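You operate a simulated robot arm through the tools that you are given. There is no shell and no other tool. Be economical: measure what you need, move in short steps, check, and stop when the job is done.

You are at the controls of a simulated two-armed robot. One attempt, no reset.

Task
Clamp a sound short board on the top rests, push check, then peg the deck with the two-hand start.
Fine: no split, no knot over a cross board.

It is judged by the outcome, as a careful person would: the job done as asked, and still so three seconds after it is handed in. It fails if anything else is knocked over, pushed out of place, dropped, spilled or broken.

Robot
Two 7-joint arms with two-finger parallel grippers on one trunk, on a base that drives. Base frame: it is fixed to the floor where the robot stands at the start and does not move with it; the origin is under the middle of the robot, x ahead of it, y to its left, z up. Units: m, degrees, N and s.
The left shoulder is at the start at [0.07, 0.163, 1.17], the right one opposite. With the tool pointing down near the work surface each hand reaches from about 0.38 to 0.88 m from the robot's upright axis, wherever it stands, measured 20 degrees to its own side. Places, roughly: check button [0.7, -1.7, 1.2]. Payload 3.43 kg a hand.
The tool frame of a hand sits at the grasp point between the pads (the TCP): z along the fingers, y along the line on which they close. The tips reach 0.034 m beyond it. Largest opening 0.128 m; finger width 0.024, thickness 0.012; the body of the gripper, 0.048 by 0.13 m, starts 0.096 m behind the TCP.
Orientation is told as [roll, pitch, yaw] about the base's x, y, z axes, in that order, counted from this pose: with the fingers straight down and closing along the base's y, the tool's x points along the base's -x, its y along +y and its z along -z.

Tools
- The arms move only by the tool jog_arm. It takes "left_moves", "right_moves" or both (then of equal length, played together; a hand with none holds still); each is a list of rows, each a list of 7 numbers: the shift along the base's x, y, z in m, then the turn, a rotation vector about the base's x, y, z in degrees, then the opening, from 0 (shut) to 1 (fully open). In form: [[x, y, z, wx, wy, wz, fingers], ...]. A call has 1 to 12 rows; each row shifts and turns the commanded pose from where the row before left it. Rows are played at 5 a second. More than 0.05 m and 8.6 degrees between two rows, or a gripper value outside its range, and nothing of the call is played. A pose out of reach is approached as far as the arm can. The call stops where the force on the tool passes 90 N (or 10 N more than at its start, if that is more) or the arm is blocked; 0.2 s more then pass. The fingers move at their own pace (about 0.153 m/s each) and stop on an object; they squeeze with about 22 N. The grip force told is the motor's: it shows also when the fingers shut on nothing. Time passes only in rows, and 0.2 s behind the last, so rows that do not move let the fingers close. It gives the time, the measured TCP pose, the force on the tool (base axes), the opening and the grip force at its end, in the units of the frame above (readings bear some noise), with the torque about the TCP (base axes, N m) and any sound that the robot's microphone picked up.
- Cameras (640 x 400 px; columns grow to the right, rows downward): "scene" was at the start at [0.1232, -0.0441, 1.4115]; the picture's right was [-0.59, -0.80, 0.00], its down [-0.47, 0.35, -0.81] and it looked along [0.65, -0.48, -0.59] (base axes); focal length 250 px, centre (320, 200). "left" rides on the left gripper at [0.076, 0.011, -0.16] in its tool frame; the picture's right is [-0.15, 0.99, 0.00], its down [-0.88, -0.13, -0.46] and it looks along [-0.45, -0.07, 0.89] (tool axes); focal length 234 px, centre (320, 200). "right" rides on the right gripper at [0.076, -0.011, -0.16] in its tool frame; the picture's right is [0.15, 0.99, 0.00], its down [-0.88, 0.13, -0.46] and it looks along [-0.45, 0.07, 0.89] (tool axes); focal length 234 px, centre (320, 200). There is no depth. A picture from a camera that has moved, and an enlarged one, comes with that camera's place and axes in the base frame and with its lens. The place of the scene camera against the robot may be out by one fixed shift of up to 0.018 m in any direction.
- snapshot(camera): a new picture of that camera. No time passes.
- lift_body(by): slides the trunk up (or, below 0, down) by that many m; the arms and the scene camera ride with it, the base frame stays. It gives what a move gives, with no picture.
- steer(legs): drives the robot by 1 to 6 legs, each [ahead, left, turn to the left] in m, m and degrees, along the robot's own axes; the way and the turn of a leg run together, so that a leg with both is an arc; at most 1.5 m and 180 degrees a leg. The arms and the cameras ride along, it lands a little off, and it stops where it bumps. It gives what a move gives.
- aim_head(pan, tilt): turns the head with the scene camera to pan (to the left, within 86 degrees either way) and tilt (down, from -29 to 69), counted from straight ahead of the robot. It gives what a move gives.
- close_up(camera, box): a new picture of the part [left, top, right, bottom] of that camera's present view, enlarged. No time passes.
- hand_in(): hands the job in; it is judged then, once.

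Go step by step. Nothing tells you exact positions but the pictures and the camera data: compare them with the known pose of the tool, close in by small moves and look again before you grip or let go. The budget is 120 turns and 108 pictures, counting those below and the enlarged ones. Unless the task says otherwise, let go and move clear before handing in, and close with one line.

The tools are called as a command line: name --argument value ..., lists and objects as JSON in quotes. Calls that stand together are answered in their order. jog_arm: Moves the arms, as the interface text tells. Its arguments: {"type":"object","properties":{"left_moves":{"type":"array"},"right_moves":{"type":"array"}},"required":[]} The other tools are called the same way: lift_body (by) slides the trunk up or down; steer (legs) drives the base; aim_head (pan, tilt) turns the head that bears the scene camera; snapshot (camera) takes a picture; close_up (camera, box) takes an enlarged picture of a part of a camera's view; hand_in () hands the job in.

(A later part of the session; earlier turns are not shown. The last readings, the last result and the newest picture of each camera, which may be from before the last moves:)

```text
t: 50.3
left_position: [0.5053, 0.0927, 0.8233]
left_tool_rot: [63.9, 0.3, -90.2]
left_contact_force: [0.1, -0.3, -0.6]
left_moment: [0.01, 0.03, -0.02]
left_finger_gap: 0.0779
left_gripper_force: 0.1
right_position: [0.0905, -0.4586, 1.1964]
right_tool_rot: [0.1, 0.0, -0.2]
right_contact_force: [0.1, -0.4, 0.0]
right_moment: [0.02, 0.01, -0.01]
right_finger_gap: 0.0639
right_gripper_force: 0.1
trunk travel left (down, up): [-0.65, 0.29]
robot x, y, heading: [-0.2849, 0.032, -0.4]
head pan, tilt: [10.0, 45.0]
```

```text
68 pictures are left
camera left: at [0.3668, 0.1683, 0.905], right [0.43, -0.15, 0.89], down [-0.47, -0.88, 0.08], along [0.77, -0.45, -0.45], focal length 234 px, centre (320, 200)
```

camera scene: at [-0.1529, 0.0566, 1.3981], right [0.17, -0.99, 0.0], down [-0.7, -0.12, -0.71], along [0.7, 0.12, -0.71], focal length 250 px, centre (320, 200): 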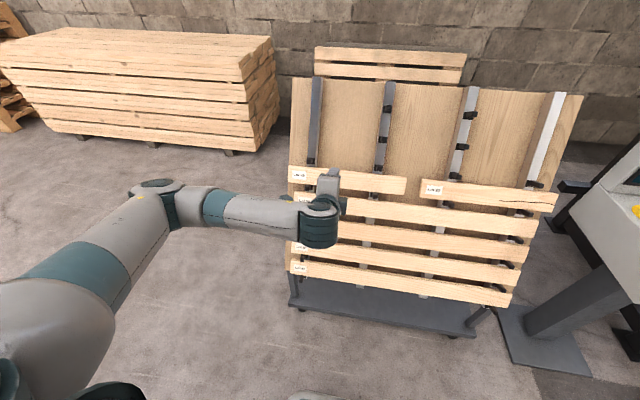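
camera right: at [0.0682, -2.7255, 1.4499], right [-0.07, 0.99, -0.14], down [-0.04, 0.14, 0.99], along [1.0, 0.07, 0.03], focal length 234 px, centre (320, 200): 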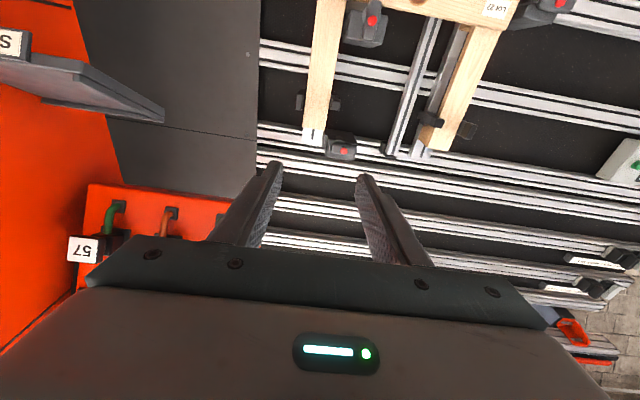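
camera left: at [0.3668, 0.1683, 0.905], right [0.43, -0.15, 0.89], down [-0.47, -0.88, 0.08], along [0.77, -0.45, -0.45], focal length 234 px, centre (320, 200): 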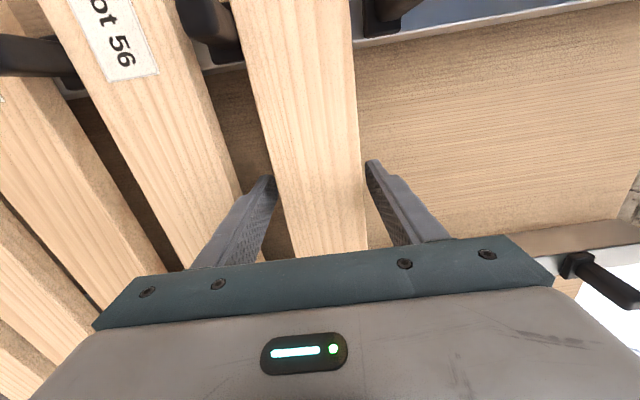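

Fingers are nicely either side of the board with tips past its face. I close now.

jog_arm --left_moves '[[0, 0, 0, 0, 0, 0, 0.3], [0, 0, 0, 0, 0, 0, 0.3], [0, 0, 0, 0, 0, 0, 0.3], [0, 0, 0, 0, 0, 0, 0.3]]'

snapshot --camera "left"

```text
t: 51.3
left_position: [0.505, 0.0925, 0.8265]
left_tool_rot: [64.1, 0.2, -90.1]
left_contact_force: [6.7, -0.9, 8.3]
left_moment: [-0.28, 0.02, 0.05]
left_finger_gap: 0.0603
left_gripper_force: 21.9
right_position: [0.0917, -0.4579, 1.1966]
right_tool_rot: [0.0, 0.0, -0.2]
right_contact_force: [0.1, -0.3, 0.1]
right_moment: [-0.01, 0.03, -0.03]
right_finger_gap: 0.0642
right_gripper_force: 0.0
trunk travel left (down, up): [-0.65, 0.29]
robot x, y, heading: [-0.2882, 0.0368, -0.1]
head pan, tilt: [10.0, 45.0]
```

```text
67 pictures are left
camera left: at [0.3668, 0.1684, 0.9062], right [0.43, -0.15, 0.89], down [-0.47, -0.88, 0.08], along [0.77, -0.45, -0.45], focal length 234 px, centre (320, 200)
```

left: 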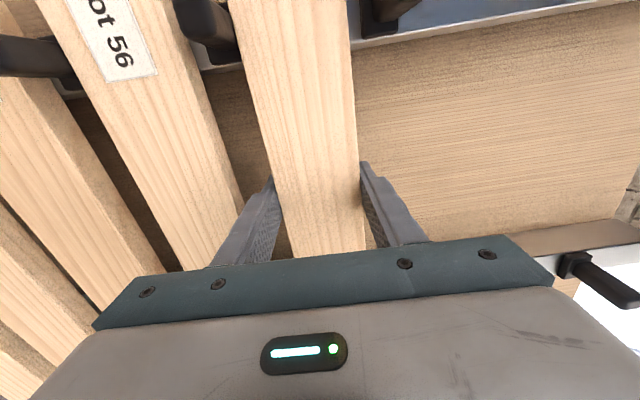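

Held (0.060 m wide). Lift a few mm up-slope off the pegs, then pull straight out along the face normal.

jog_arm --left_moves '[[0.003, 0, 0.006, 0, 0, 0, 0.3], [-0.018, 0, 0.009, 0, 0, 0, 0.3], [-0.03, 0, 0.015, 0, 0, 0, 0.3], [-0.036, 0, 0.018, 0, 0, 0, 0.3], [-0.036, 0, 0.018, 0, 0, 0, 0.3], [-0.036, 0, 0.018, 0, 0, 0, 0.3]]'

snapshot --camera "left"

snapshot --camera "scene"

```text
t: 52.7
left_position: [0.3508, 0.0942, 0.9085]
left_tool_rot: [64.0, 0.3, -90.1]
left_contact_force: [-0.1, 0.0, -2.7]
left_moment: [0.06, 0.02, 0.02]
left_finger_gap: 0.0603
left_gripper_force: 21.7
right_position: [0.0893, -0.4581, 1.1965]
right_tool_rot: [0.0, 0.0, -0.3]
right_contact_force: [-0.6, -0.8, -0.1]
right_moment: [-0.02, -0.03, 0.01]
right_finger_gap: 0.0639
right_gripper_force: 0.0
trunk travel left (down, up): [-0.65, 0.29]
robot x, y, heading: [-0.2838, 0.033, -0.1]
head pan, tilt: [10.0, 45.0]
```

```text
66 pictures are left
camera left: at [0.212, 0.1698, 0.9901], right [0.43, -0.15, 0.89], down [-0.47, -0.88, 0.08], along [0.77, -0.45, -0.45], focal length 234 px, centre (320, 200)
```

left: 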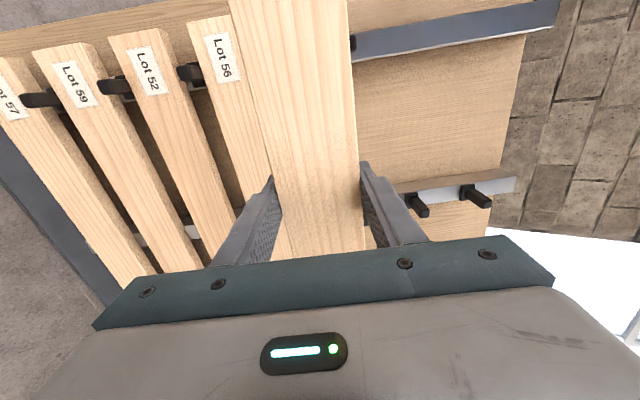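

```text
65 pictures are left
camera scene: at [-0.1537, 0.056, 1.398], right [0.17, -0.99, 0.0], down [-0.7, -0.12, -0.71], along [0.7, 0.12, -0.71], focal length 250 px, centre (320, 200)
```

scene: 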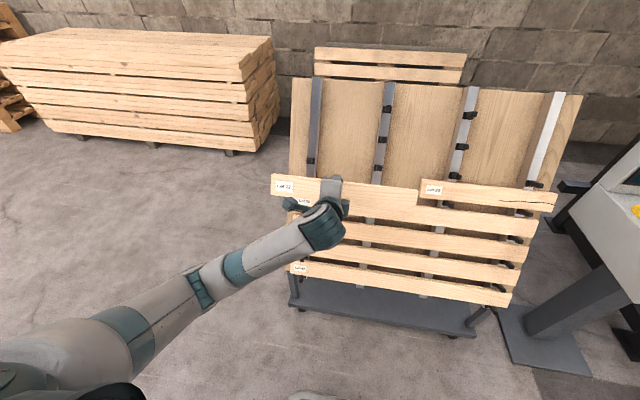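

The board is free and held. I raise it above everything, then drive to the jig staying well back.

jog_arm --left_moves '[[-0.005, 0, 0.045, 0, 0, 0, 0.3], [-0.005, 0, 0.045, 0, 0, 0, 0.3], [-0.005, 0, 0.045, 0, 0, 0, 0.3], [-0.005, 0, 0.045, 0, 0, 0, 0.3], [-0.005, 0, 0.045, 0, 0, 0, 0.3], [-0.005, 0, 0.045, 0, 0, 0, 0.3], [-0.005, 0, 0.045, 0, 0, 0, 0.3], [-0.005, 0, 0.045, 0, 0, 0, 0.3], [-0.005, 0, 0.045, 0, 0, 0, 0.3], [-0.005, 0, 0.045, 0, 0, 0, 0.3]]'

steer --legs '[[-0.25, -0.65, 0], [-0.05, -1.0, 0], [0.05, -0.92, 0]]'

aim_head --pan 0 --tilt 15

snapshot --camera "scene"

snapshot --camera "left"

```text
t: 54.9
left_position: [0.4097, 0.0884, 1.3015]
left_tool_rot: [64.2, 0.3, -90.1]
left_contact_force: [-0.2, 0.8, -2.2]
left_moment: [0.04, 0.0, 0.05]
left_finger_gap: 0.0604
left_gripper_force: 21.9
left hand out of reach, approached as far as the arm can: row 6, 7, 8, 9, 10
right_position: [0.0909, -0.4591, 1.1962]
right_tool_rot: [0.0, 0.0, -0.2]
right_contact_force: [0.4, 0.0, -0.1]
right_moment: [0.02, -0.02, 0.0]
right_finger_gap: 0.0642
right_gripper_force: 0.0
trunk travel left (down, up): [-0.65, 0.29]
robot x, y, heading: [-0.285, 0.0351, -0.2]
head pan, tilt: [10.0, 45.0]
```

```text
t: 67.9
left_position: [0.1151, -2.4839, 1.3005]
left_tool_rot: [64.2, 0.4, -91.1]
left_contact_force: [-0.5, 0.1, -1.3]
left_moment: [0.07, -0.02, 0.01]
left_finger_gap: 0.0599
left_gripper_force: 21.7
right_position: [-0.214, -3.0264, 1.1973]
right_tool_rot: [0.0, 0.0, -1.2]
right_contact_force: [0.7, 0.0, 0.4]
right_moment: [0.01, -0.03, 0.01]
right_finger_gap: 0.064
right_gripper_force: 0.0
trunk travel left (down, up): [-0.65, 0.29]
robot x, y, heading: [-0.5809, -2.5272, -1.3]
head pan, tilt: [10.0, 45.0]
```

```text
t: 68.9
left_position: [0.1137, -2.482, 1.3006]
left_tool_rot: [64.2, 0.3, -91.2]
left_contact_force: [-0.2, -0.5, -1.6]
left_moment: [0.07, -0.03, 0.0]
left_finger_gap: 0.0597
left_gripper_force: 22.4
right_position: [-0.2139, -3.0261, 1.1975]
right_tool_rot: [0.0, -0.1, -1.2]
right_contact_force: [-0.6, 0.1, 0.3]
right_moment: [0.02, -0.02, 0.03]
right_finger_gap: 0.0638
right_gripper_force: 0.1
trunk travel left (down, up): [-0.65, 0.29]
robot x, y, heading: [-0.5808, -2.5257, -1.4]
head pan, tilt: [0.0, 15.0]
```

```text
64 pictures are left
camera scene: at [-0.4353, -2.5218, 1.4447], right [-0.02, -1.0, 0.0], down [-0.26, 0.01, -0.97], along [0.97, -0.02, -0.26], focal length 250 px, centre (320, 200)
```

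scene: 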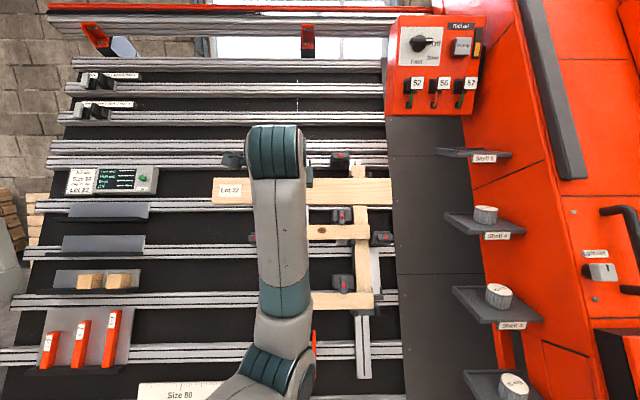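

```text
63 pictures are left
camera left: at [-0.023, -2.4046, 1.3811], right [0.43, -0.16, 0.89], down [-0.48, -0.87, 0.08], along [0.76, -0.46, -0.45], focal length 234 px, centre (320, 200)
```

left: 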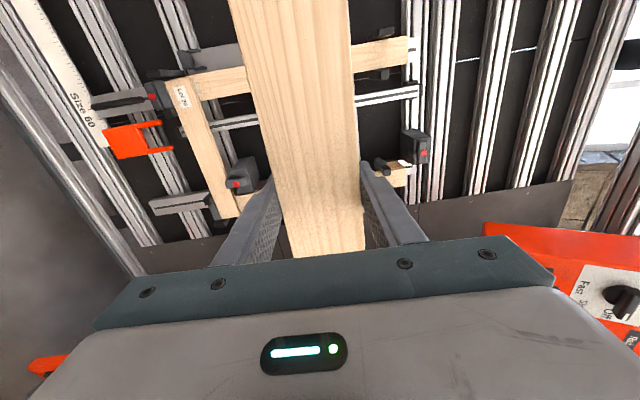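

The board is well in hand in front of the jig. I raise the trunk so that the top rests are at a comfortable height for the arm, then look.

lift_body --by 0.25

steer --legs '[[0.27, 0.0, 1.3]]'

aim_head --pan 0 --tilt 25

snapshot --camera "scene"

snapshot --camera "left"

```text
t: 71.5
left_position: [0.1148, -2.4834, 1.5517]
left_tool_rot: [64.2, 0.3, -91.1]
left_contact_force: [0.3, -0.5, -1.7]
left_moment: [0.03, 0.01, 0.01]
left_finger_gap: 0.0596
left_gripper_force: 22.1
right_position: [-0.2126, -3.0255, 1.448]
right_tool_rot: [0.0, -0.1, -1.2]
right_contact_force: [-0.5, 0.4, 0.2]
right_moment: [0.02, 0.0, 0.03]
right_finger_gap: 0.0639
right_gripper_force: 0.0
trunk travel left (down, up): [-0.9, 0.04]
robot x, y, heading: [-0.5801, -2.5317, -1.6]
head pan, tilt: [0.0, 15.0]
```

```text
t: 73.3
left_position: [0.3765, -2.4728, 1.5522]
left_tool_rot: [64.3, 0.3, -90.0]
left_contact_force: [-0.2, -0.6, -1.7]
left_moment: [0.05, -0.03, -0.02]
left_finger_gap: 0.0595
left_gripper_force: 22.7
right_position: [0.0592, -3.0217, 1.4483]
right_tool_rot: [0.0, -0.1, 0.0]
right_contact_force: [-0.4, 0.1, 0.2]
right_moment: [0.01, -0.05, -0.01]
right_finger_gap: 0.0638
right_gripper_force: 0.1
trunk travel left (down, up): [-0.9, 0.04]
robot x, y, heading: [-0.3194, -2.5282, -0.2]
head pan, tilt: [0.0, 15.0]
```

```text
t: 74.1
left_position: [0.3796, -2.4729, 1.5514]
left_tool_rot: [64.2, 0.2, -89.9]
left_contact_force: [0.4, 0.7, -1.8]
left_moment: [0.04, 0.02, 0.0]
left_finger_gap: 0.0598
left_gripper_force: 21.9
right_position: [0.0619, -3.0208, 1.4465]
right_tool_rot: [0.0, 0.0, -0.1]
right_contact_force: [-0.1, -0.4, 0.3]
right_moment: [0.05, 0.01, 0.0]
right_finger_gap: 0.064
right_gripper_force: 0.1
trunk travel left (down, up): [-0.9, 0.04]
robot x, y, heading: [-0.318, -2.5275, -0.3]
head pan, tilt: [0.0, 25.0]
```

```text
62 pictures are left
camera scene: at [-0.1704, -2.5221, 1.6785], right [0.0, -1.0, 0.0], down [-0.42, 0.0, -0.91], along [0.91, 0.0, -0.42], focal length 250 px, centre (320, 200)
```

scene: 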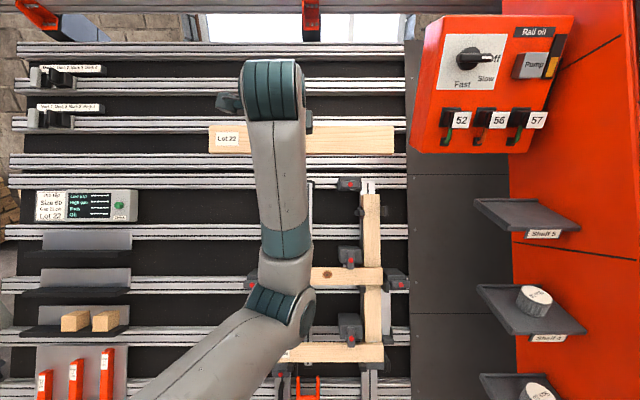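

```text
61 pictures are left
camera left: at [0.2405, -2.397, 1.631], right [0.43, -0.15, 0.89], down [-0.47, -0.88, 0.08], along [0.77, -0.45, -0.45], focal length 234 px, centre (320, 200)
```

left: 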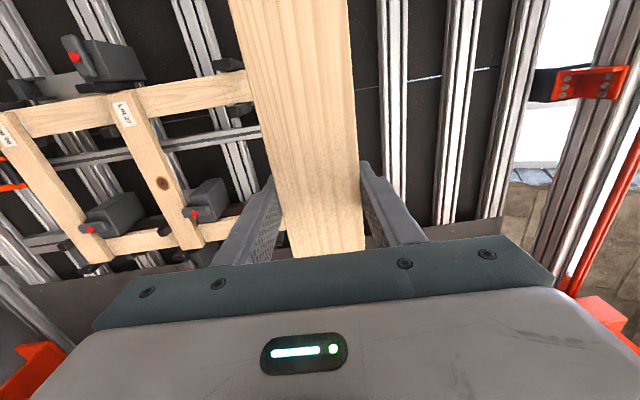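

I now estimate the board's seat (front-face centre) at about (0.673, -2.555, 1.278), leaning ~29°. I bring the board to a standoff ~10 cm in front, tilting 3° to match, and look.

jog_arm --left_moves '[[0.03, -0.0093, -0.031, 0, 0.43, 0, 0.3], [0.03, -0.0093, -0.031, 0, 0.43, 0, 0.3], [0.03, -0.0093, -0.031, 0, 0.43, 0, 0.3], [0.03, -0.0093, -0.031, 0, 0.43, 0, 0.3], [0.03, -0.0093, -0.031, 0, 0.43, 0, 0.3], [0.03, -0.0093, -0.031, 0, 0.43, 0, 0.3], [0.03, -0.0093, -0.03, 0, 0.43, 0, 0.3]]'

snapshot --camera "scene"

snapshot --camera "left"

```text
t: 75.7
left_position: [0.5905, -2.5374, 1.3346]
left_tool_rot: [61.2, 0.2, -90.0]
left_contact_force: [0.4, -0.3, -2.2]
left_moment: [0.02, 0.03, 0.02]
left_finger_gap: 0.0598
left_gripper_force: 22.0
right_position: [0.0629, -3.022, 1.447]
right_tool_rot: [0.0, 0.1, 0.0]
right_contact_force: [0.0, -0.4, 0.1]
right_moment: [0.01, 0.04, 0.0]
right_finger_gap: 0.0642
right_gripper_force: 0.0
trunk travel left (down, up): [-0.9, 0.04]
robot x, y, heading: [-0.317, -2.5262, 0.0]
head pan, tilt: [0.0, 25.0]
```

```text
60 pictures are left
camera scene: at [-0.1691, -2.5226, 1.6784], right [0.0, -1.0, 0.0], down [-0.42, 0.0, -0.91], along [0.91, 0.0, -0.42], focal length 250 px, centre (320, 200)
```

scene: 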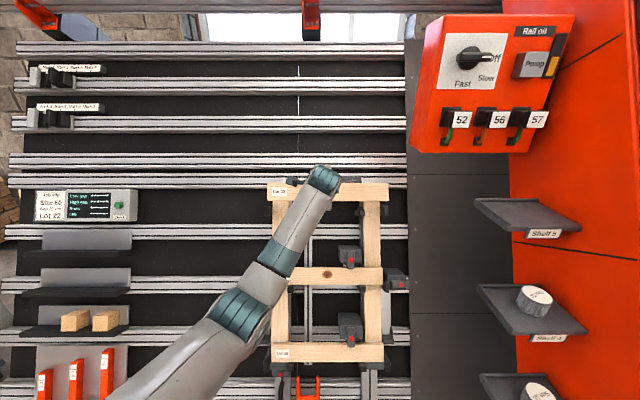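

```text
59 pictures are left
camera left: at [0.4568, -2.4633, 1.423], right [0.48, -0.15, 0.87], down [-0.46, -0.88, 0.1], along [0.75, -0.45, -0.49], focal length 234 px, centre (320, 200)
```

left: 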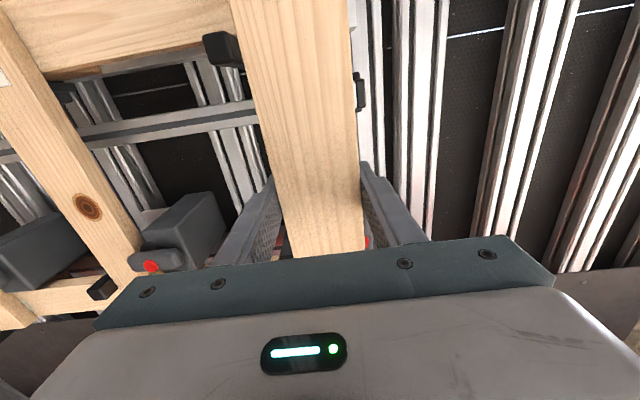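

The board lines up laterally with the jig to within a few mm. I zoom in to refine.

close_up --camera "scene" --box '[255, 165, 405, 259]'

close_up --camera "scene" --box '[255, 260, 405, 354]'

close_up --camera "left" --box '[0, 0, 480, 280]'

```text
4.26 times, centred on (330, 212) of scene
camera zoom: at [-0.1691, -2.5226, 1.6784], right [0.0, -1.0, 0.0], down [-0.42, 0.0, -0.91], along [0.91, 0.0, -0.42], focal length 1064 px, centre (277, 149)
```

zoom: 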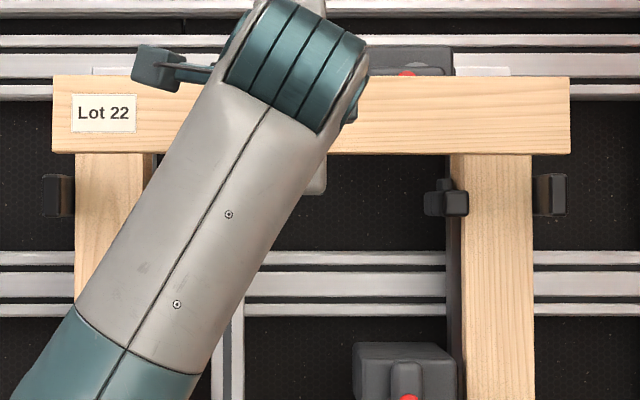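

```text
4.26 times, centred on (330, 307) of scene
camera zoom: at [-0.1691, -2.5226, 1.6784], right [0.0, -1.0, 0.0], down [-0.42, 0.0, -0.91], along [0.91, 0.0, -0.42], focal length 1064 px, centre (277, -255)
```

zoom: 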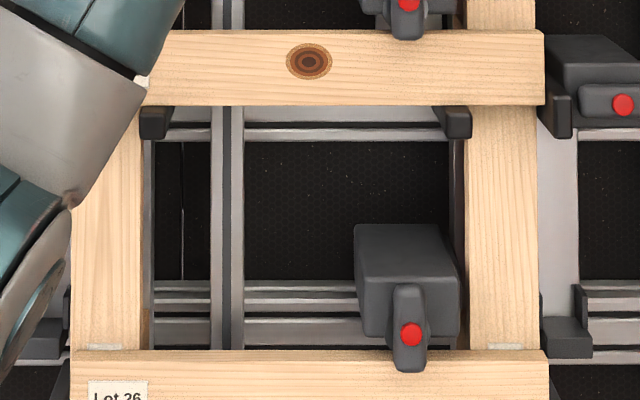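

```text
1.33 times, centred on (240, 140) of left
camera zoom: at [0.4568, -2.4633, 1.423], right [0.48, -0.15, 0.87], down [-0.46, -0.88, 0.1], along [0.75, -0.45, -0.49], focal length 312 px, centre (427, 280)
```

zoom: 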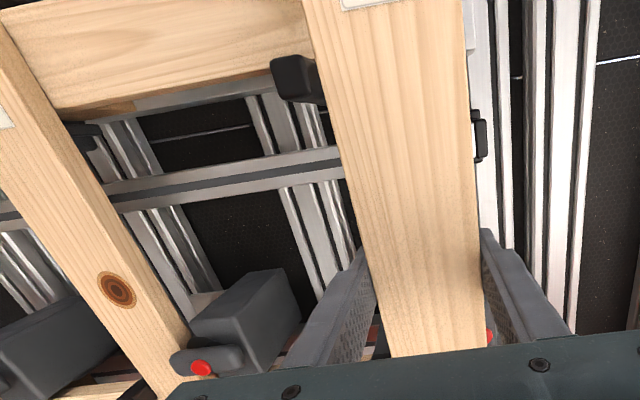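

Lateral error is ~2 mm; the seat is ~9.5 cm ahead along the tool axis. I advance 5.5 cm and check again.

jog_arm --left_moves '[[0.016, 0.002, -0.0085, 0, 0, 0, 0.3], [0.016, 0, -0.0085, 0, 0, 0, 0.3], [0.016, 0, -0.0085, 0, 0, 0, 0.3]]'

close_up --camera "scene" --box '[255, 155, 405, 249]'

close_up --camera "left" --box '[0, 0, 480, 280]'

```text
t: 76.5
left_position: [0.6386, -2.5369, 1.3085]
left_tool_rot: [61.2, 0.3, -90.0]
left_contact_force: [-0.5, 0.5, -2.5]
left_moment: [0.04, 0.0, -0.01]
left_finger_gap: 0.0599
left_gripper_force: 22.1
right_position: [0.0619, -3.0221, 1.4481]
right_tool_rot: [0.0, -0.1, -0.1]
right_contact_force: [0.0, 0.6, -0.5]
right_moment: [0.03, 0.01, 0.01]
right_finger_gap: 0.064
right_gripper_force: 0.1
trunk travel left (down, up): [-0.9, 0.04]
robot x, y, heading: [-0.3117, -2.5277, -0.2]
head pan, tilt: [0.0, 25.0]
```

```text
4.26 times, centred on (330, 202) of scene
camera zoom: at [-0.1703, -2.5224, 1.6785], right [0.0, -1.0, 0.0], down [-0.42, 0.0, -0.91], along [0.91, 0.0, -0.42], focal length 1064 px, centre (277, 192)
```

zoom: 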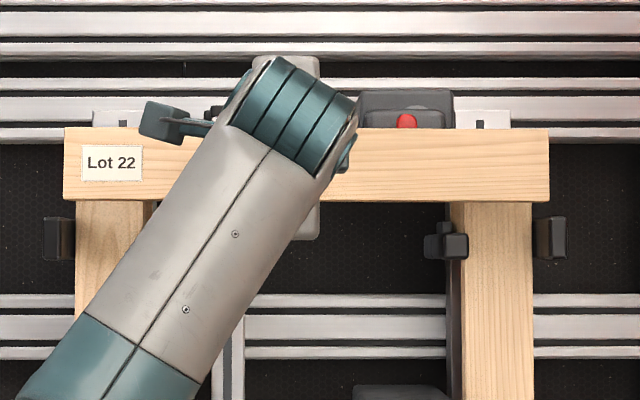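

```text
1.33 times, centred on (240, 140) of left
camera zoom: at [0.5032, -2.461, 1.3969], right [0.48, -0.15, 0.87], down [-0.46, -0.88, 0.1], along [0.75, -0.45, -0.49], focal length 312 px, centre (427, 280)
```

zoom: 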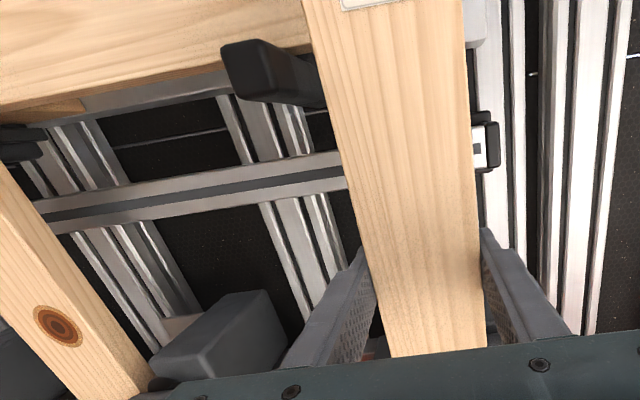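

The board needs to come down ~2.5 cm along the slope and go in ~4 cm, between the outer lips with ~2 mm side clearance. I zoom tight on both ends to measure the side clearance precisely.

close_up --camera "scene" --box '[260, 180, 300, 220]'

close_up --camera "scene" --box '[352, 180, 392, 220]'

```text
10.00 times, centred on (280, 200) of scene
camera zoom: at [-0.1703, -2.5224, 1.6785], right [0.0, -1.0, 0.0], down [-0.42, 0.0, -0.91], along [0.91, 0.0, -0.42], focal length 2502 px, centre (720, 200)
```

zoom: 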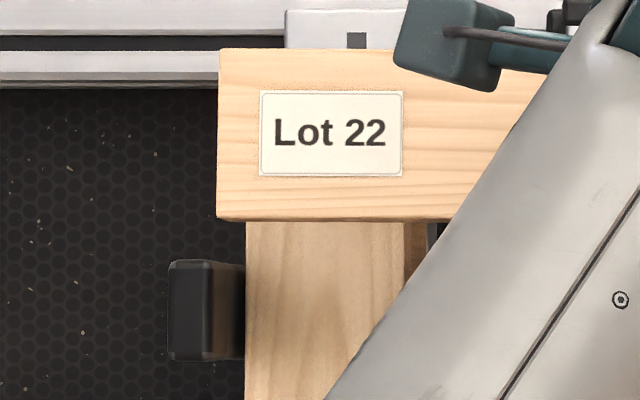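

```text
10.00 times, centred on (372, 200) of scene
camera zoom: at [-0.1703, -2.5224, 1.6785], right [0.0, -1.0, 0.0], down [-0.42, 0.0, -0.91], along [0.91, 0.0, -0.42], focal length 2502 px, centre (-200, 200)
```

zoom: 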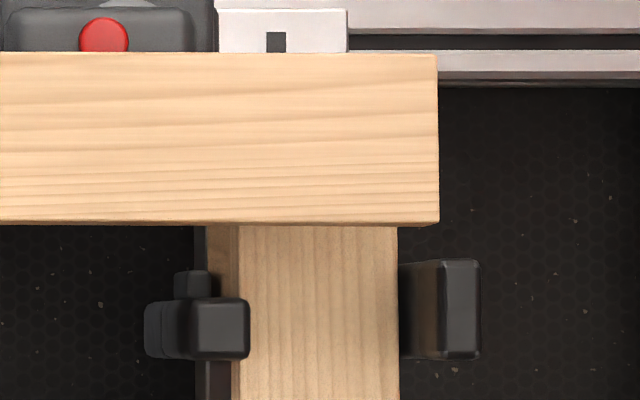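

Side clearance is ~2.5 mm each side after a 1.5 mm shift and 0.3° levelling. The board is already over the rests, so I lower along the slope 18 mm and check.

jog_arm --left_moves '[[0, 0.0015, 0, -0.26, 0, 0.14, 0.3], [-0.0028, 0, -0.0053, 0, 0, 0, 0.3], [-0.0028, 0, -0.0053, 0, 0, 0, 0.3], [-0.0028, 0, -0.0053, 0, 0, 0, 0.3]]'

close_up --camera "scene" --box '[260, 180, 300, 220]'

close_up --camera "scene" --box '[352, 180, 392, 220]'

```text
t: 77.5
left_position: [0.6283, -2.5342, 1.2939]
left_tool_rot: [61.2, -0.1, -89.8]
left_contact_force: [0.4, 0.0, -1.2]
left_moment: [0.03, 0.01, -0.02]
left_finger_gap: 0.0598
left_gripper_force: 22.1
right_position: [0.0616, -3.0208, 1.4469]
right_tool_rot: [0.0, -0.1, 0.0]
right_contact_force: [-0.9, -0.5, 0.6]
right_moment: [0.0, 0.01, 0.0]
right_finger_gap: 0.0638
right_gripper_force: 0.1
trunk travel left (down, up): [-0.9, 0.04]
robot x, y, heading: [-0.3164, -2.5307, -0.1]
head pan, tilt: [0.0, 25.0]
```

```text
10.00 times, centred on (280, 200) of scene
camera zoom: at [-0.1704, -2.5219, 1.6785], right [0.0, -1.0, 0.0], down [-0.42, 0.0, -0.91], along [0.91, 0.0, -0.42], focal length 2502 px, centre (720, 200)
```

zoom: 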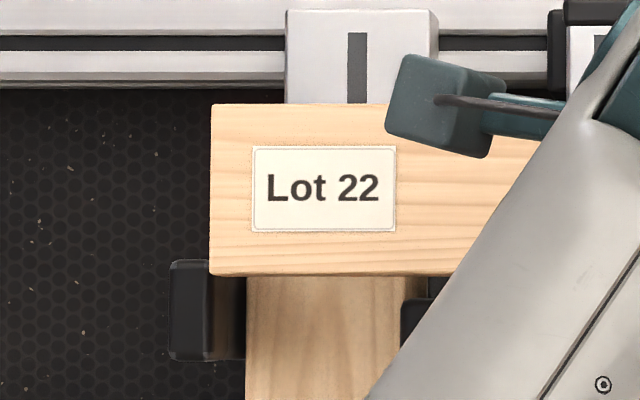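

```text
10.00 times, centred on (372, 200) of scene
camera zoom: at [-0.1704, -2.5219, 1.6785], right [0.0, -1.0, 0.0], down [-0.42, 0.0, -0.91], along [0.91, 0.0, -0.42], focal length 2502 px, centre (-200, 200)
```

zoom: 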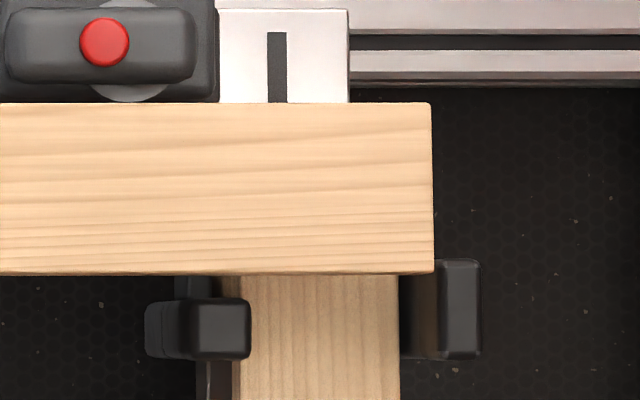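

Level and between the lips. I shift 1 mm right, then lower the remaining ~8 mm gently until it touches.

jog_arm --left_moves '[[0, -0.001, 0, 0, 0, 0, 0.3], [-0.0014, 0, -0.0027, 0, 0, 0, 0.3], [-0.0014, 0, -0.0027, 0, 0, 0, 0.3]]'

close_up --camera "scene" --box '[352, 180, 392, 220]'

close_up --camera "scene" --box '[260, 180, 300, 220]'

```text
t: 78.3
left_position: [0.6256, -2.5351, 1.288]
left_tool_rot: [61.1, 0.0, -89.8]
left_contact_force: [0.3, -0.1, -2.5]
left_moment: [0.04, 0.02, -0.02]
left_finger_gap: 0.0597
left_gripper_force: 22.4
right_position: [0.0615, -3.0217, 1.4471]
right_tool_rot: [0.0, 0.0, 0.0]
right_contact_force: [-0.8, -0.1, -0.5]
right_moment: [-0.01, 0.02, 0.01]
right_finger_gap: 0.0639
right_gripper_force: 0.1
trunk travel left (down, up): [-0.9, 0.04]
robot x, y, heading: [-0.3144, -2.5285, 0.2]
head pan, tilt: [0.0, 25.0]
```

```text
10.00 times, centred on (372, 200) of scene
camera zoom: at [-0.1704, -2.522, 1.6785], right [0.0, -1.0, 0.0], down [-0.42, 0.0, -0.91], along [0.91, 0.0, -0.42], focal length 2502 px, centre (-200, 200)
```

zoom: 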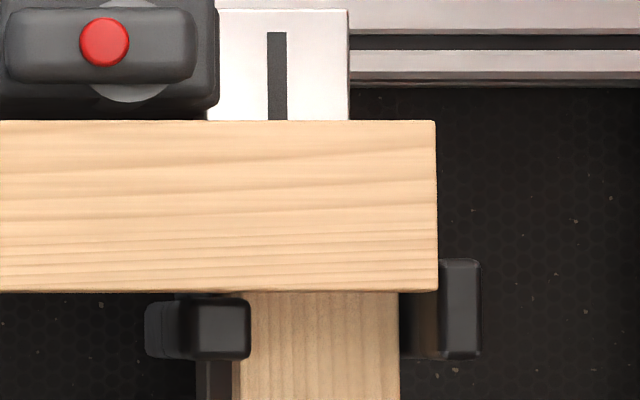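

```text
10.00 times, centred on (280, 200) of scene
camera zoom: at [-0.1704, -2.522, 1.6785], right [0.0, -1.0, 0.0], down [-0.42, 0.0, -0.91], along [0.91, 0.0, -0.42], focal length 2502 px, centre (720, 200)
```

zoom: 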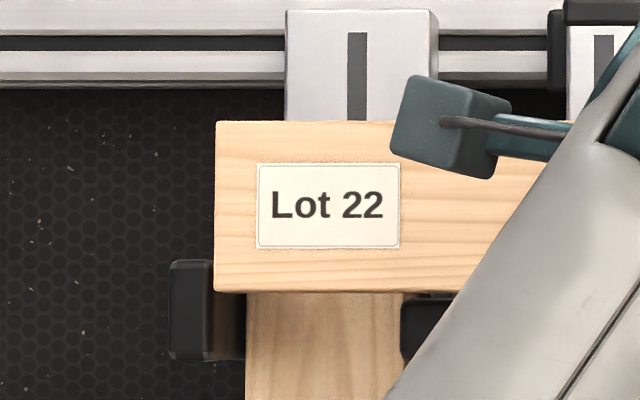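

2 mm above the rests and centred. I slide it in along the normal until it meets the stringers.

jog_arm --left_moves '[[0.0079, 0.0003, -0.0044, 0, 0, 0, 0.3], [0.0079, 0, -0.0044, 0, 0, 0, 0.3], [0.0079, 0, -0.0044, 0, 0, 0, 0.3], [0.0044, 0, -0.0024, 0, 0, 0, 0.3]]'

close_up --camera "scene" --box '[352, 180, 392, 220]'

close_up --camera "scene" --box '[260, 180, 300, 220]'

```text
t: 79.3
left_position: [0.6555, -2.534, 1.2713]
left_tool_rot: [61.2, 0.0, -89.7]
left_contact_force: [-0.1, 0.4, -1.8]
left_moment: [0.06, 0.01, 0.0]
left_finger_gap: 0.0598
left_gripper_force: 22.3
right_position: [0.062, -3.0219, 1.4467]
right_tool_rot: [0.1, -0.1, 0.0]
right_contact_force: [0.1, -0.2, -0.5]
right_moment: [0.02, -0.05, -0.01]
right_finger_gap: 0.064
right_gripper_force: 0.1
trunk travel left (down, up): [-0.9, 0.04]
robot x, y, heading: [-0.3154, -2.5296, -0.2]
head pan, tilt: [0.0, 25.0]
```

```text
10.00 times, centred on (372, 200) of scene
camera zoom: at [-0.1703, -2.5221, 1.6785], right [0.0, -1.0, 0.0], down [-0.42, 0.0, -0.91], along [0.91, 0.0, -0.42], focal length 2502 px, centre (-200, 200)
```

zoom: 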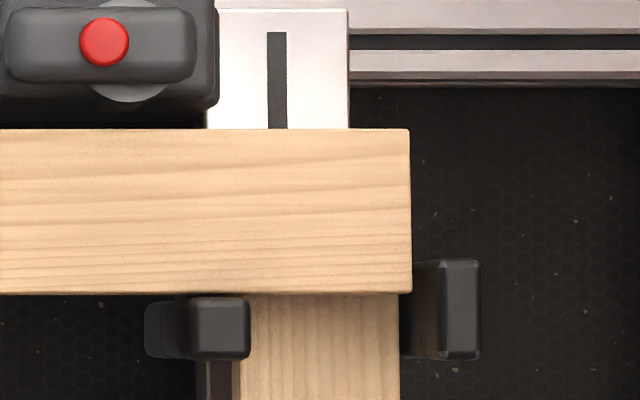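

```text
10.00 times, centred on (280, 200) of scene
camera zoom: at [-0.1703, -2.5221, 1.6785], right [0.0, -1.0, 0.0], down [-0.42, 0.0, -0.91], along [0.91, 0.0, -0.42], focal length 2502 px, centre (720, 200)
```

zoom: 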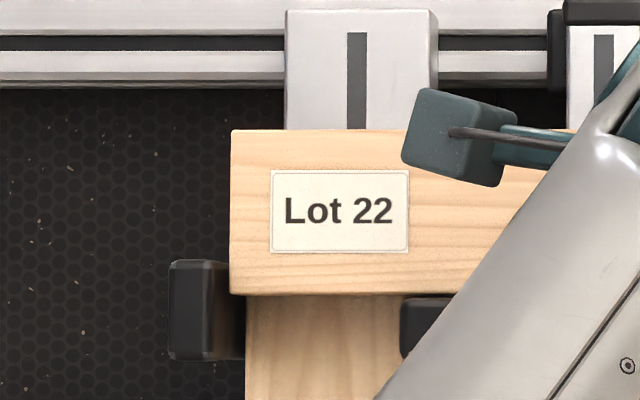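

Nearly seated; I continue in until contact with the stringers.

jog_arm --left_moves '[[0.0035, -0.0007, -0.002, 0, 0, 0, 0.3], [0.0035, 0, -0.002, 0, 0, 0, 0.3], [0.0035, 0, -0.002, 0, 0, 0, 0.3]]'

close_up --camera "scene" --box '[352, 180, 392, 220]'

```text
t: 80.1
left_position: [0.6644, -2.5355, 1.2672]
left_tool_rot: [61.3, -0.1, -89.9]
left_contact_force: [-10.9, 2.6, 0.5]
left_moment: [-0.09, -0.27, -0.45]
left_finger_gap: 0.0598
left_gripper_force: 21.6
right_position: [0.0604, -3.0216, 1.4475]
right_tool_rot: [0.0, 0.0, -0.1]
right_contact_force: [0.8, -0.3, 0.3]
right_moment: [0.02, 0.05, 0.01]
right_finger_gap: 0.0638
right_gripper_force: 0.0
trunk travel left (down, up): [-0.9, 0.04]
robot x, y, heading: [-0.3166, -2.5323, -0.1]
head pan, tilt: [0.0, 25.0]
```

```text
10.00 times, centred on (372, 200) of scene
camera zoom: at [-0.172, -2.5219, 1.6787], right [0.0, -1.0, 0.0], down [-0.42, 0.0, -0.91], along [0.91, 0.0, -0.42], focal length 2502 px, centre (-200, 200)
```

zoom: 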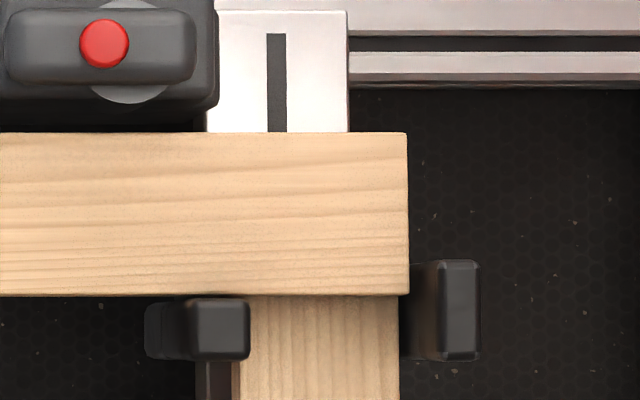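

Contact with the stringers (11 N). Now lower the last couple of mm onto the rests.

jog_arm --left_moves '[[-0.0007, 0, -0.0013, 0, 0, 0, 0.3], [-0.0007, 0, -0.0013, 0, 0, 0, 0.3]]'

close_up --camera "scene" --box '[255, 165, 405, 259]'

close_up --camera "left" --box '[0, 0, 480, 280]'

```text
t: 80.7
left_position: [0.664, -2.5365, 1.2658]
left_tool_rot: [61.4, 0.0, -89.8]
left_contact_force: [2.3, -0.3, 2.9]
left_moment: [0.04, -0.08, 0.11]
left_finger_gap: 0.0598
left_gripper_force: 22.3
right_position: [0.061, -3.0225, 1.4473]
right_tool_rot: [0.0, 0.0, -0.1]
right_contact_force: [-0.3, 0.4, 0.3]
right_moment: [-0.05, -0.01, -0.02]
right_finger_gap: 0.064
right_gripper_force: 0.1
trunk travel left (down, up): [-0.9, 0.04]
robot x, y, heading: [-0.316, -2.5278, -0.2]
head pan, tilt: [0.0, 25.0]
```

```text
4.26 times, centred on (330, 212) of scene
camera zoom: at [-0.171, -2.5222, 1.6786], right [0.0, -1.0, 0.0], down [-0.42, 0.0, -0.91], along [0.91, 0.0, -0.42], focal length 1064 px, centre (277, 149)
```

zoom: 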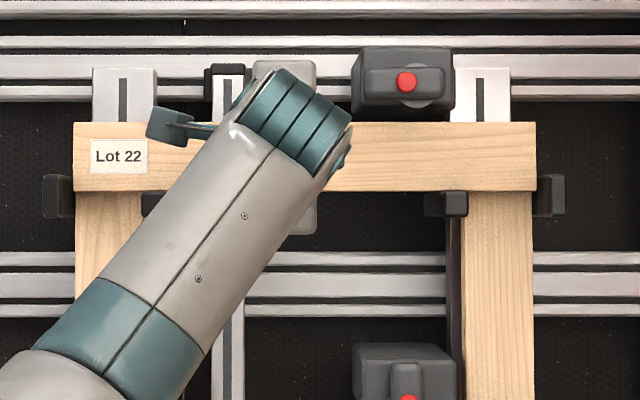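

```text
1.33 times, centred on (240, 140) of left
camera zoom: at [0.5284, -2.4603, 1.3524], right [0.47, -0.15, 0.87], down [-0.46, -0.88, 0.1], along [0.75, -0.45, -0.48], focal length 312 px, centre (427, 280)
```

zoom: 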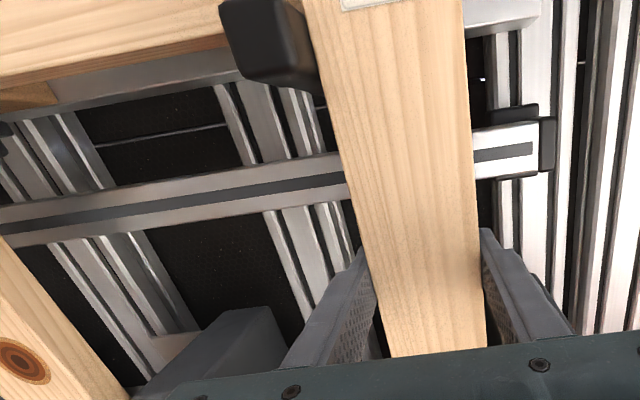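

The board is seated on all rests, flush and centred. I release the left hand gently, back it off along the normal, and check the board stays.

jog_arm --left_moves '[[0, 0, 0, 0, 0, 0, 0.55], [0, 0, 0, 0, 0, 0, 0.6], [-0.0175, 0, 0.0097, 0, 0, 0, 0.6], [-0.026, 0, 0.0145, 0, 0, 0, 0.6], [-0.035, 0, 0.019, 0, 0, 0, 0.6], [-0.035, 0, 0.019, 0, 0, 0, 0.6], [-0.03, 0.035, 0.015, 0, 0, 0, 0.6], [-0.025, 0.04, 0.0, 0, 0, 0, 0.6], [-0.01, 0.048, 0.0, 0, 0, 0, 0.6], [0, 0.049, 0.0, 0, 0, 0, 0.6]]'

snapshot --camera "scene"

close_up --camera "scene" --box '[255, 155, 405, 249]'

```text
t: 82.9
left_position: [0.4832, -2.3575, 1.3407]
left_tool_rot: [61.4, -0.1, -90.0]
left_contact_force: [-0.3, 0.2, 1.1]
left_moment: [-0.03, -0.03, -0.05]
left_finger_gap: 0.0766
left_gripper_force: 0.1
right_position: [0.0617, -3.0191, 1.4483]
right_tool_rot: [-0.1, 0.1, -0.1]
right_contact_force: [-0.5, 0.7, -0.5]
right_moment: [-0.06, -0.01, -0.02]
right_finger_gap: 0.0642
right_gripper_force: 0.1
trunk travel left (down, up): [-0.9, 0.04]
robot x, y, heading: [-0.3155, -2.5293, -0.1]
head pan, tilt: [0.0, 25.0]
```

```text
42 pictures are left
camera scene: at [-0.1713, -2.5183, 1.6786], right [0.0, -1.0, 0.0], down [-0.42, 0.0, -0.91], along [0.91, 0.0, -0.42], focal length 250 px, centre (320, 200)
```

scene: 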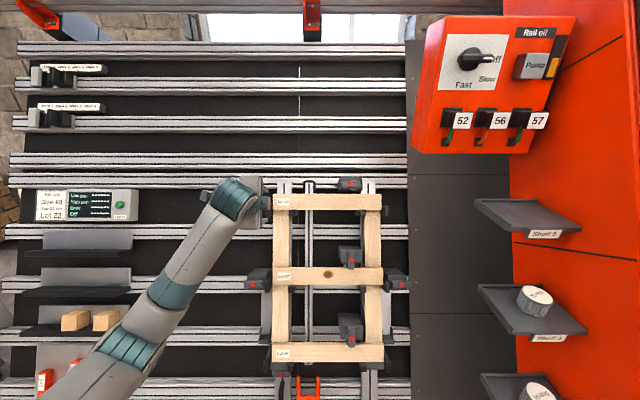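

```text
4.26 times, centred on (330, 202) of scene
camera zoom: at [-0.1713, -2.5183, 1.6786], right [0.0, -1.0, 0.0], down [-0.42, 0.0, -0.91], along [0.91, 0.0, -0.42], focal length 1064 px, centre (277, 192)
```

zoom: 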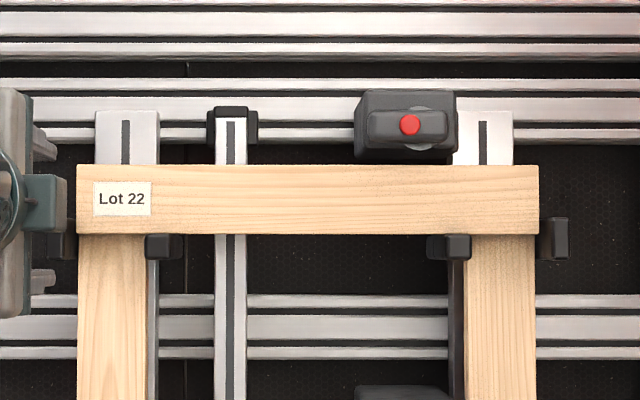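

The board stays put on its own. Next the right hand: turn it to the same attitude (fingers above/below the clamp lever) at a standoff from the top clamp.

jog_arm --right_moves '[[0.012, 0.018, 0, 0, 0, -8.2, 0.5], [0.012, 0.018, 0, 0, 0, -8.2, 0.5], [0.012, 0.018, 0, 0, 0, -8.2, 0.5], [0.012, 0.018, 0, 0, 0, -8.2, 0.5], [0.012, 0.018, 0, 0, 0, -8.2, 0.5], [0.012, 0.018, 0, 0, 0, -8.2, 0.5], [0.012, 0.018, 0, 0, 0, -8.2, 0.5], [0.012, 0.018, 0, 0, 0, -8.2, 0.5], [0.012, 0.018, 0, 0, 0, -8.2, 0.5], [0.012, 0.018, 0, 0, 0, -8.2, 0.5], [0.012, 0.018, 0, 0, 0, -8.0, 0.5]]'

jog_arm --right_moves '[[0.0295, 0.0155, -0.0035, 0, -5.1, 0, 0.5], [0.0295, 0.0155, -0.0035, 0, -5.1, 0, 0.5], [0.0295, 0.0155, -0.0035, 0, -5.1, 0, 0.5], [0.0295, 0.0155, -0.0035, 0, -5.1, 0, 0.5], [0.0295, 0.0155, -0.0035, 0, -5.1, 0, 0.5], [0.0295, 0.0155, -0.0035, 0, -5.1, 0, 0.5], [0.0295, 0.0155, -0.0035, 0, -5.1, 0, 0.5], [0.0295, 0.0155, -0.0035, 0, -5.1, 0, 0.5], [0.0295, 0.0155, -0.0035, 0, -5.1, 0, 0.5], [0.0295, 0.0155, -0.0035, 0, -5.1, 0, 0.5], [0.0295, 0.0155, -0.0035, 0, -5.1, 0, 0.5], [0.0295, 0.0155, -0.0035, 0, -5.1, 0, 0.5]]'

snapshot --camera "right"

```text
t: 85.3
left_position: [0.4852, -2.3602, 1.3398]
left_tool_rot: [61.2, -0.2, -89.9]
left_contact_force: [1.1, -0.2, 0.3]
left_moment: [-0.06, -0.01, 0.03]
left_finger_gap: 0.0769
left_gripper_force: 0.1
right_position: [0.1935, -2.8198, 1.4471]
right_tool_rot: [-0.2, 0.1, -90.2]
right_contact_force: [0.1, 1.0, 0.5]
right_moment: [-0.03, 0.02, 0.0]
right_finger_gap: 0.0642
right_gripper_force: 0.0
trunk travel left (down, up): [-0.9, 0.04]
robot x, y, heading: [-0.3143, -2.53, -0.2]
head pan, tilt: [0.0, 25.0]
```

```text
t: 87.9
left_position: [0.4848, -2.3618, 1.3397]
left_tool_rot: [61.1, 0.0, -89.9]
left_contact_force: [0.1, 0.4, 0.5]
left_moment: [-0.01, -0.02, -0.01]
left_finger_gap: 0.0769
left_gripper_force: 0.0
right_position: [0.4986, -2.7, 1.4061]
right_tool_rot: [61.1, 0.1, -89.9]
right_contact_force: [0.4, -0.2, 0.1]
right_moment: [0.03, 0.02, -0.03]
right_finger_gap: 0.0641
right_gripper_force: 0.0
right hand out of reach, approached as far as the arm can: row 9, 10, 11, 12
trunk travel left (down, up): [-0.9, 0.04]
robot x, y, heading: [-0.3164, -2.5314, -0.0]
head pan, tilt: [0.0, 25.0]
```

```text
40 pictures are left
camera right: at [0.3534, -2.6253, 1.4722], right [0.48, 0.15, 0.87], down [-0.34, -0.88, 0.33], along [0.81, -0.45, -0.37], focal length 234 px, centre (320, 200)
```

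right: 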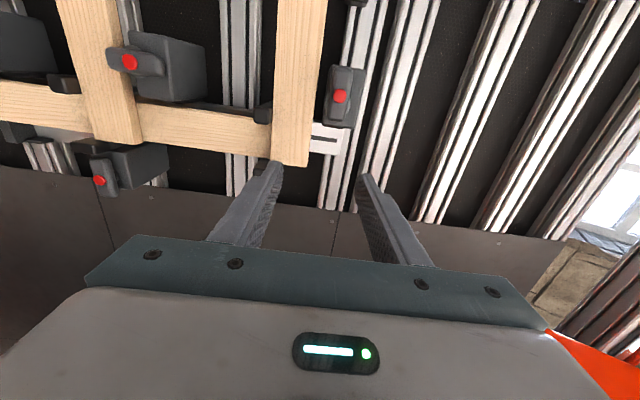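

The right arm can't comfortably get there in this attitude, but two right-camera sightings fix the clamp cap at about (0.670, -2.641, 1.332). I'll retract the right hand, shift the base 0.1 m right, and turn the lever with the left hand like a wrench.

jog_arm --right_moves '[[-0.03, -0.03, 0, 0, 5.1, 0, 0.5], [-0.03, -0.03, 0, 0, 5.1, 0, 0.5], [-0.03, -0.03, 0, 0, 5.1, 0, 0.5], [-0.03, -0.03, 0, 0, 5.1, 0, 0.5], [-0.03, -0.02, 0, 0, 5.1, 0, 0.5], [-0.03, -0.02, 0, 0, 5.1, 0, 0.5], [-0.03, -0.02, 0, 0, 5.1, 0, 0.5], [-0.03, -0.01, 0, 0, 5.1, 0, 0.5], [-0.03, 0, 0, 0, 5.1, 0, 0.5], [-0.03, 0, 0, 0, 5.1, 0, 0.5], [-0.03, 0, 0, 0, 5.1, 0, 0.5], [-0.03, 0, 0, 0, 5.1, 0, 0.5]]'

steer --legs '[[0.0, -0.1, 0]]'

```text
t: 90.5
left_position: [0.4838, -2.3598, 1.3406]
left_tool_rot: [61.3, 0.0, -89.8]
left_contact_force: [1.1, 0.7, 0.6]
left_moment: [0.01, 0.01, 0.01]
left_finger_gap: 0.0767
left_gripper_force: 0.1
right_position: [0.1368, -2.8883, 1.4076]
right_tool_rot: [-0.1, 0.0, -90.1]
right_contact_force: [-0.7, 0.4, -1.1]
right_moment: [-0.02, 0.02, 0.01]
right_finger_gap: 0.064
right_gripper_force: 0.1
trunk travel left (down, up): [-0.9, 0.04]
robot x, y, heading: [-0.3135, -2.5282, 0.0]
head pan, tilt: [0.0, 25.0]
```

```text
t: 91.6
left_position: [0.484, -2.4527, 1.3397]
left_tool_rot: [61.2, -0.2, -89.6]
left_contact_force: [-0.1, 0.5, -1.1]
left_moment: [-0.03, 0.0, -0.04]
left_finger_gap: 0.0766
left_gripper_force: 0.1
right_position: [0.1388, -2.9814, 1.4093]
right_tool_rot: [0.1, -0.1, -89.9]
right_contact_force: [-0.5, 1.4, 1.0]
right_moment: [-0.08, -0.01, -0.02]
right_finger_gap: 0.064
right_gripper_force: 0.0
trunk travel left (down, up): [-0.9, 0.04]
robot x, y, heading: [-0.3186, -2.6292, 0.1]
head pan, tilt: [0.0, 25.0]
```

jog_arm --left_moves '[[0.0, -0.0385, 0.008, 0, 0, 0, 0.43], [0.0, -0.0385, 0.008, 0, 0, 0, 0.43], [0.03, -0.0385, 0.008, 0, 0, 0, 0.43], [0.03, -0.0385, 0.008, 0, 0, 0, 0.43], [0.0385, -0.03, 0.008, 0, 0, 0, 0.43], [0, -0.0083, 0, 0, 0, 0, 0.43]]'

snapshot --camera "left"

snapshot --camera "scene"

```text
t: 93.0
left_position: [0.5821, -2.6505, 1.3807]
left_tool_rot: [61.3, -0.1, -89.6]
left_contact_force: [-1.5, -1.1, 0.3]
left_moment: [-0.01, -0.01, 0.01]
left_finger_gap: 0.0551
left_gripper_force: 0.1
right_position: [0.139, -2.9857, 1.407]
right_tool_rot: [0.0, 0.0, -89.9]
right_contact_force: [0.0, 0.0, 0.3]
right_moment: [0.0, 0.0, -0.01]
right_finger_gap: 0.0639
right_gripper_force: 0.0
trunk travel left (down, up): [-0.9, 0.04]
robot x, y, heading: [-0.3141, -2.6293, 0.2]
head pan, tilt: [0.0, 25.0]
```

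```text
39 pictures are left
camera left: at [0.4459, -2.576, 1.4688], right [0.48, -0.14, 0.87], down [-0.46, -0.88, 0.1], along [0.75, -0.45, -0.49], focal length 234 px, centre (320, 200)
```

left: 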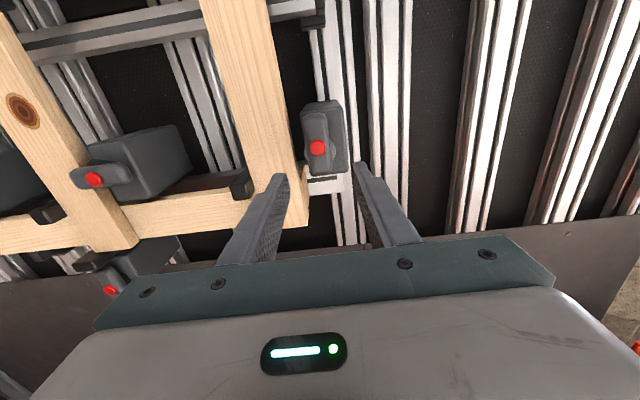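

```text
38 pictures are left
camera scene: at [-0.1711, -2.6215, 1.6786], right [0.0, -1.0, 0.0], down [-0.42, 0.0, -0.91], along [0.91, 0.0, -0.42], focal length 250 px, centre (320, 200)
```

scene: 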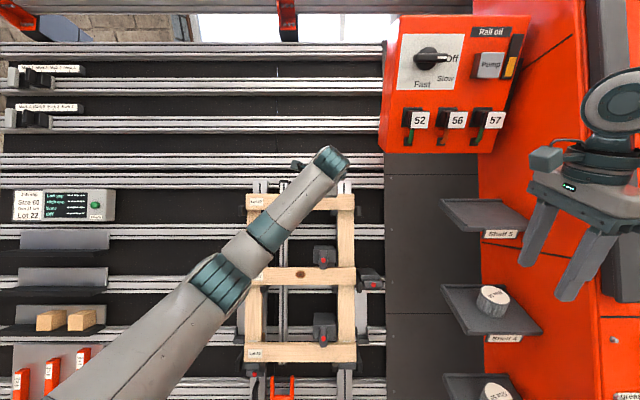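

close_up --camera "left" --box '[270, 80, 380, 190]'

```text
3.64 times, centred on (325, 135) of left
camera zoom: at [0.4459, -2.576, 1.4688], right [0.48, -0.14, 0.87], down [-0.46, -0.88, 0.1], along [0.75, -0.45, -0.49], focal length 852 px, centre (302, 436)
```

zoom: 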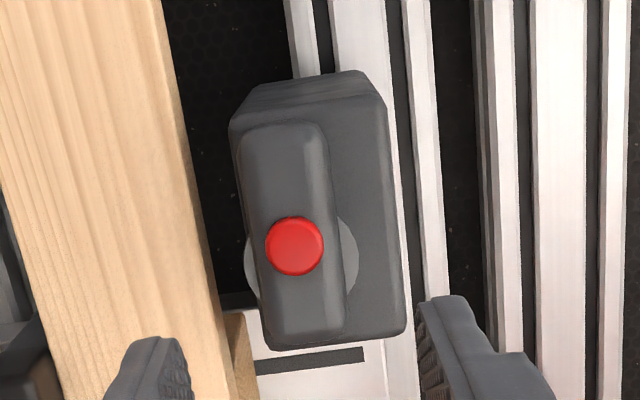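

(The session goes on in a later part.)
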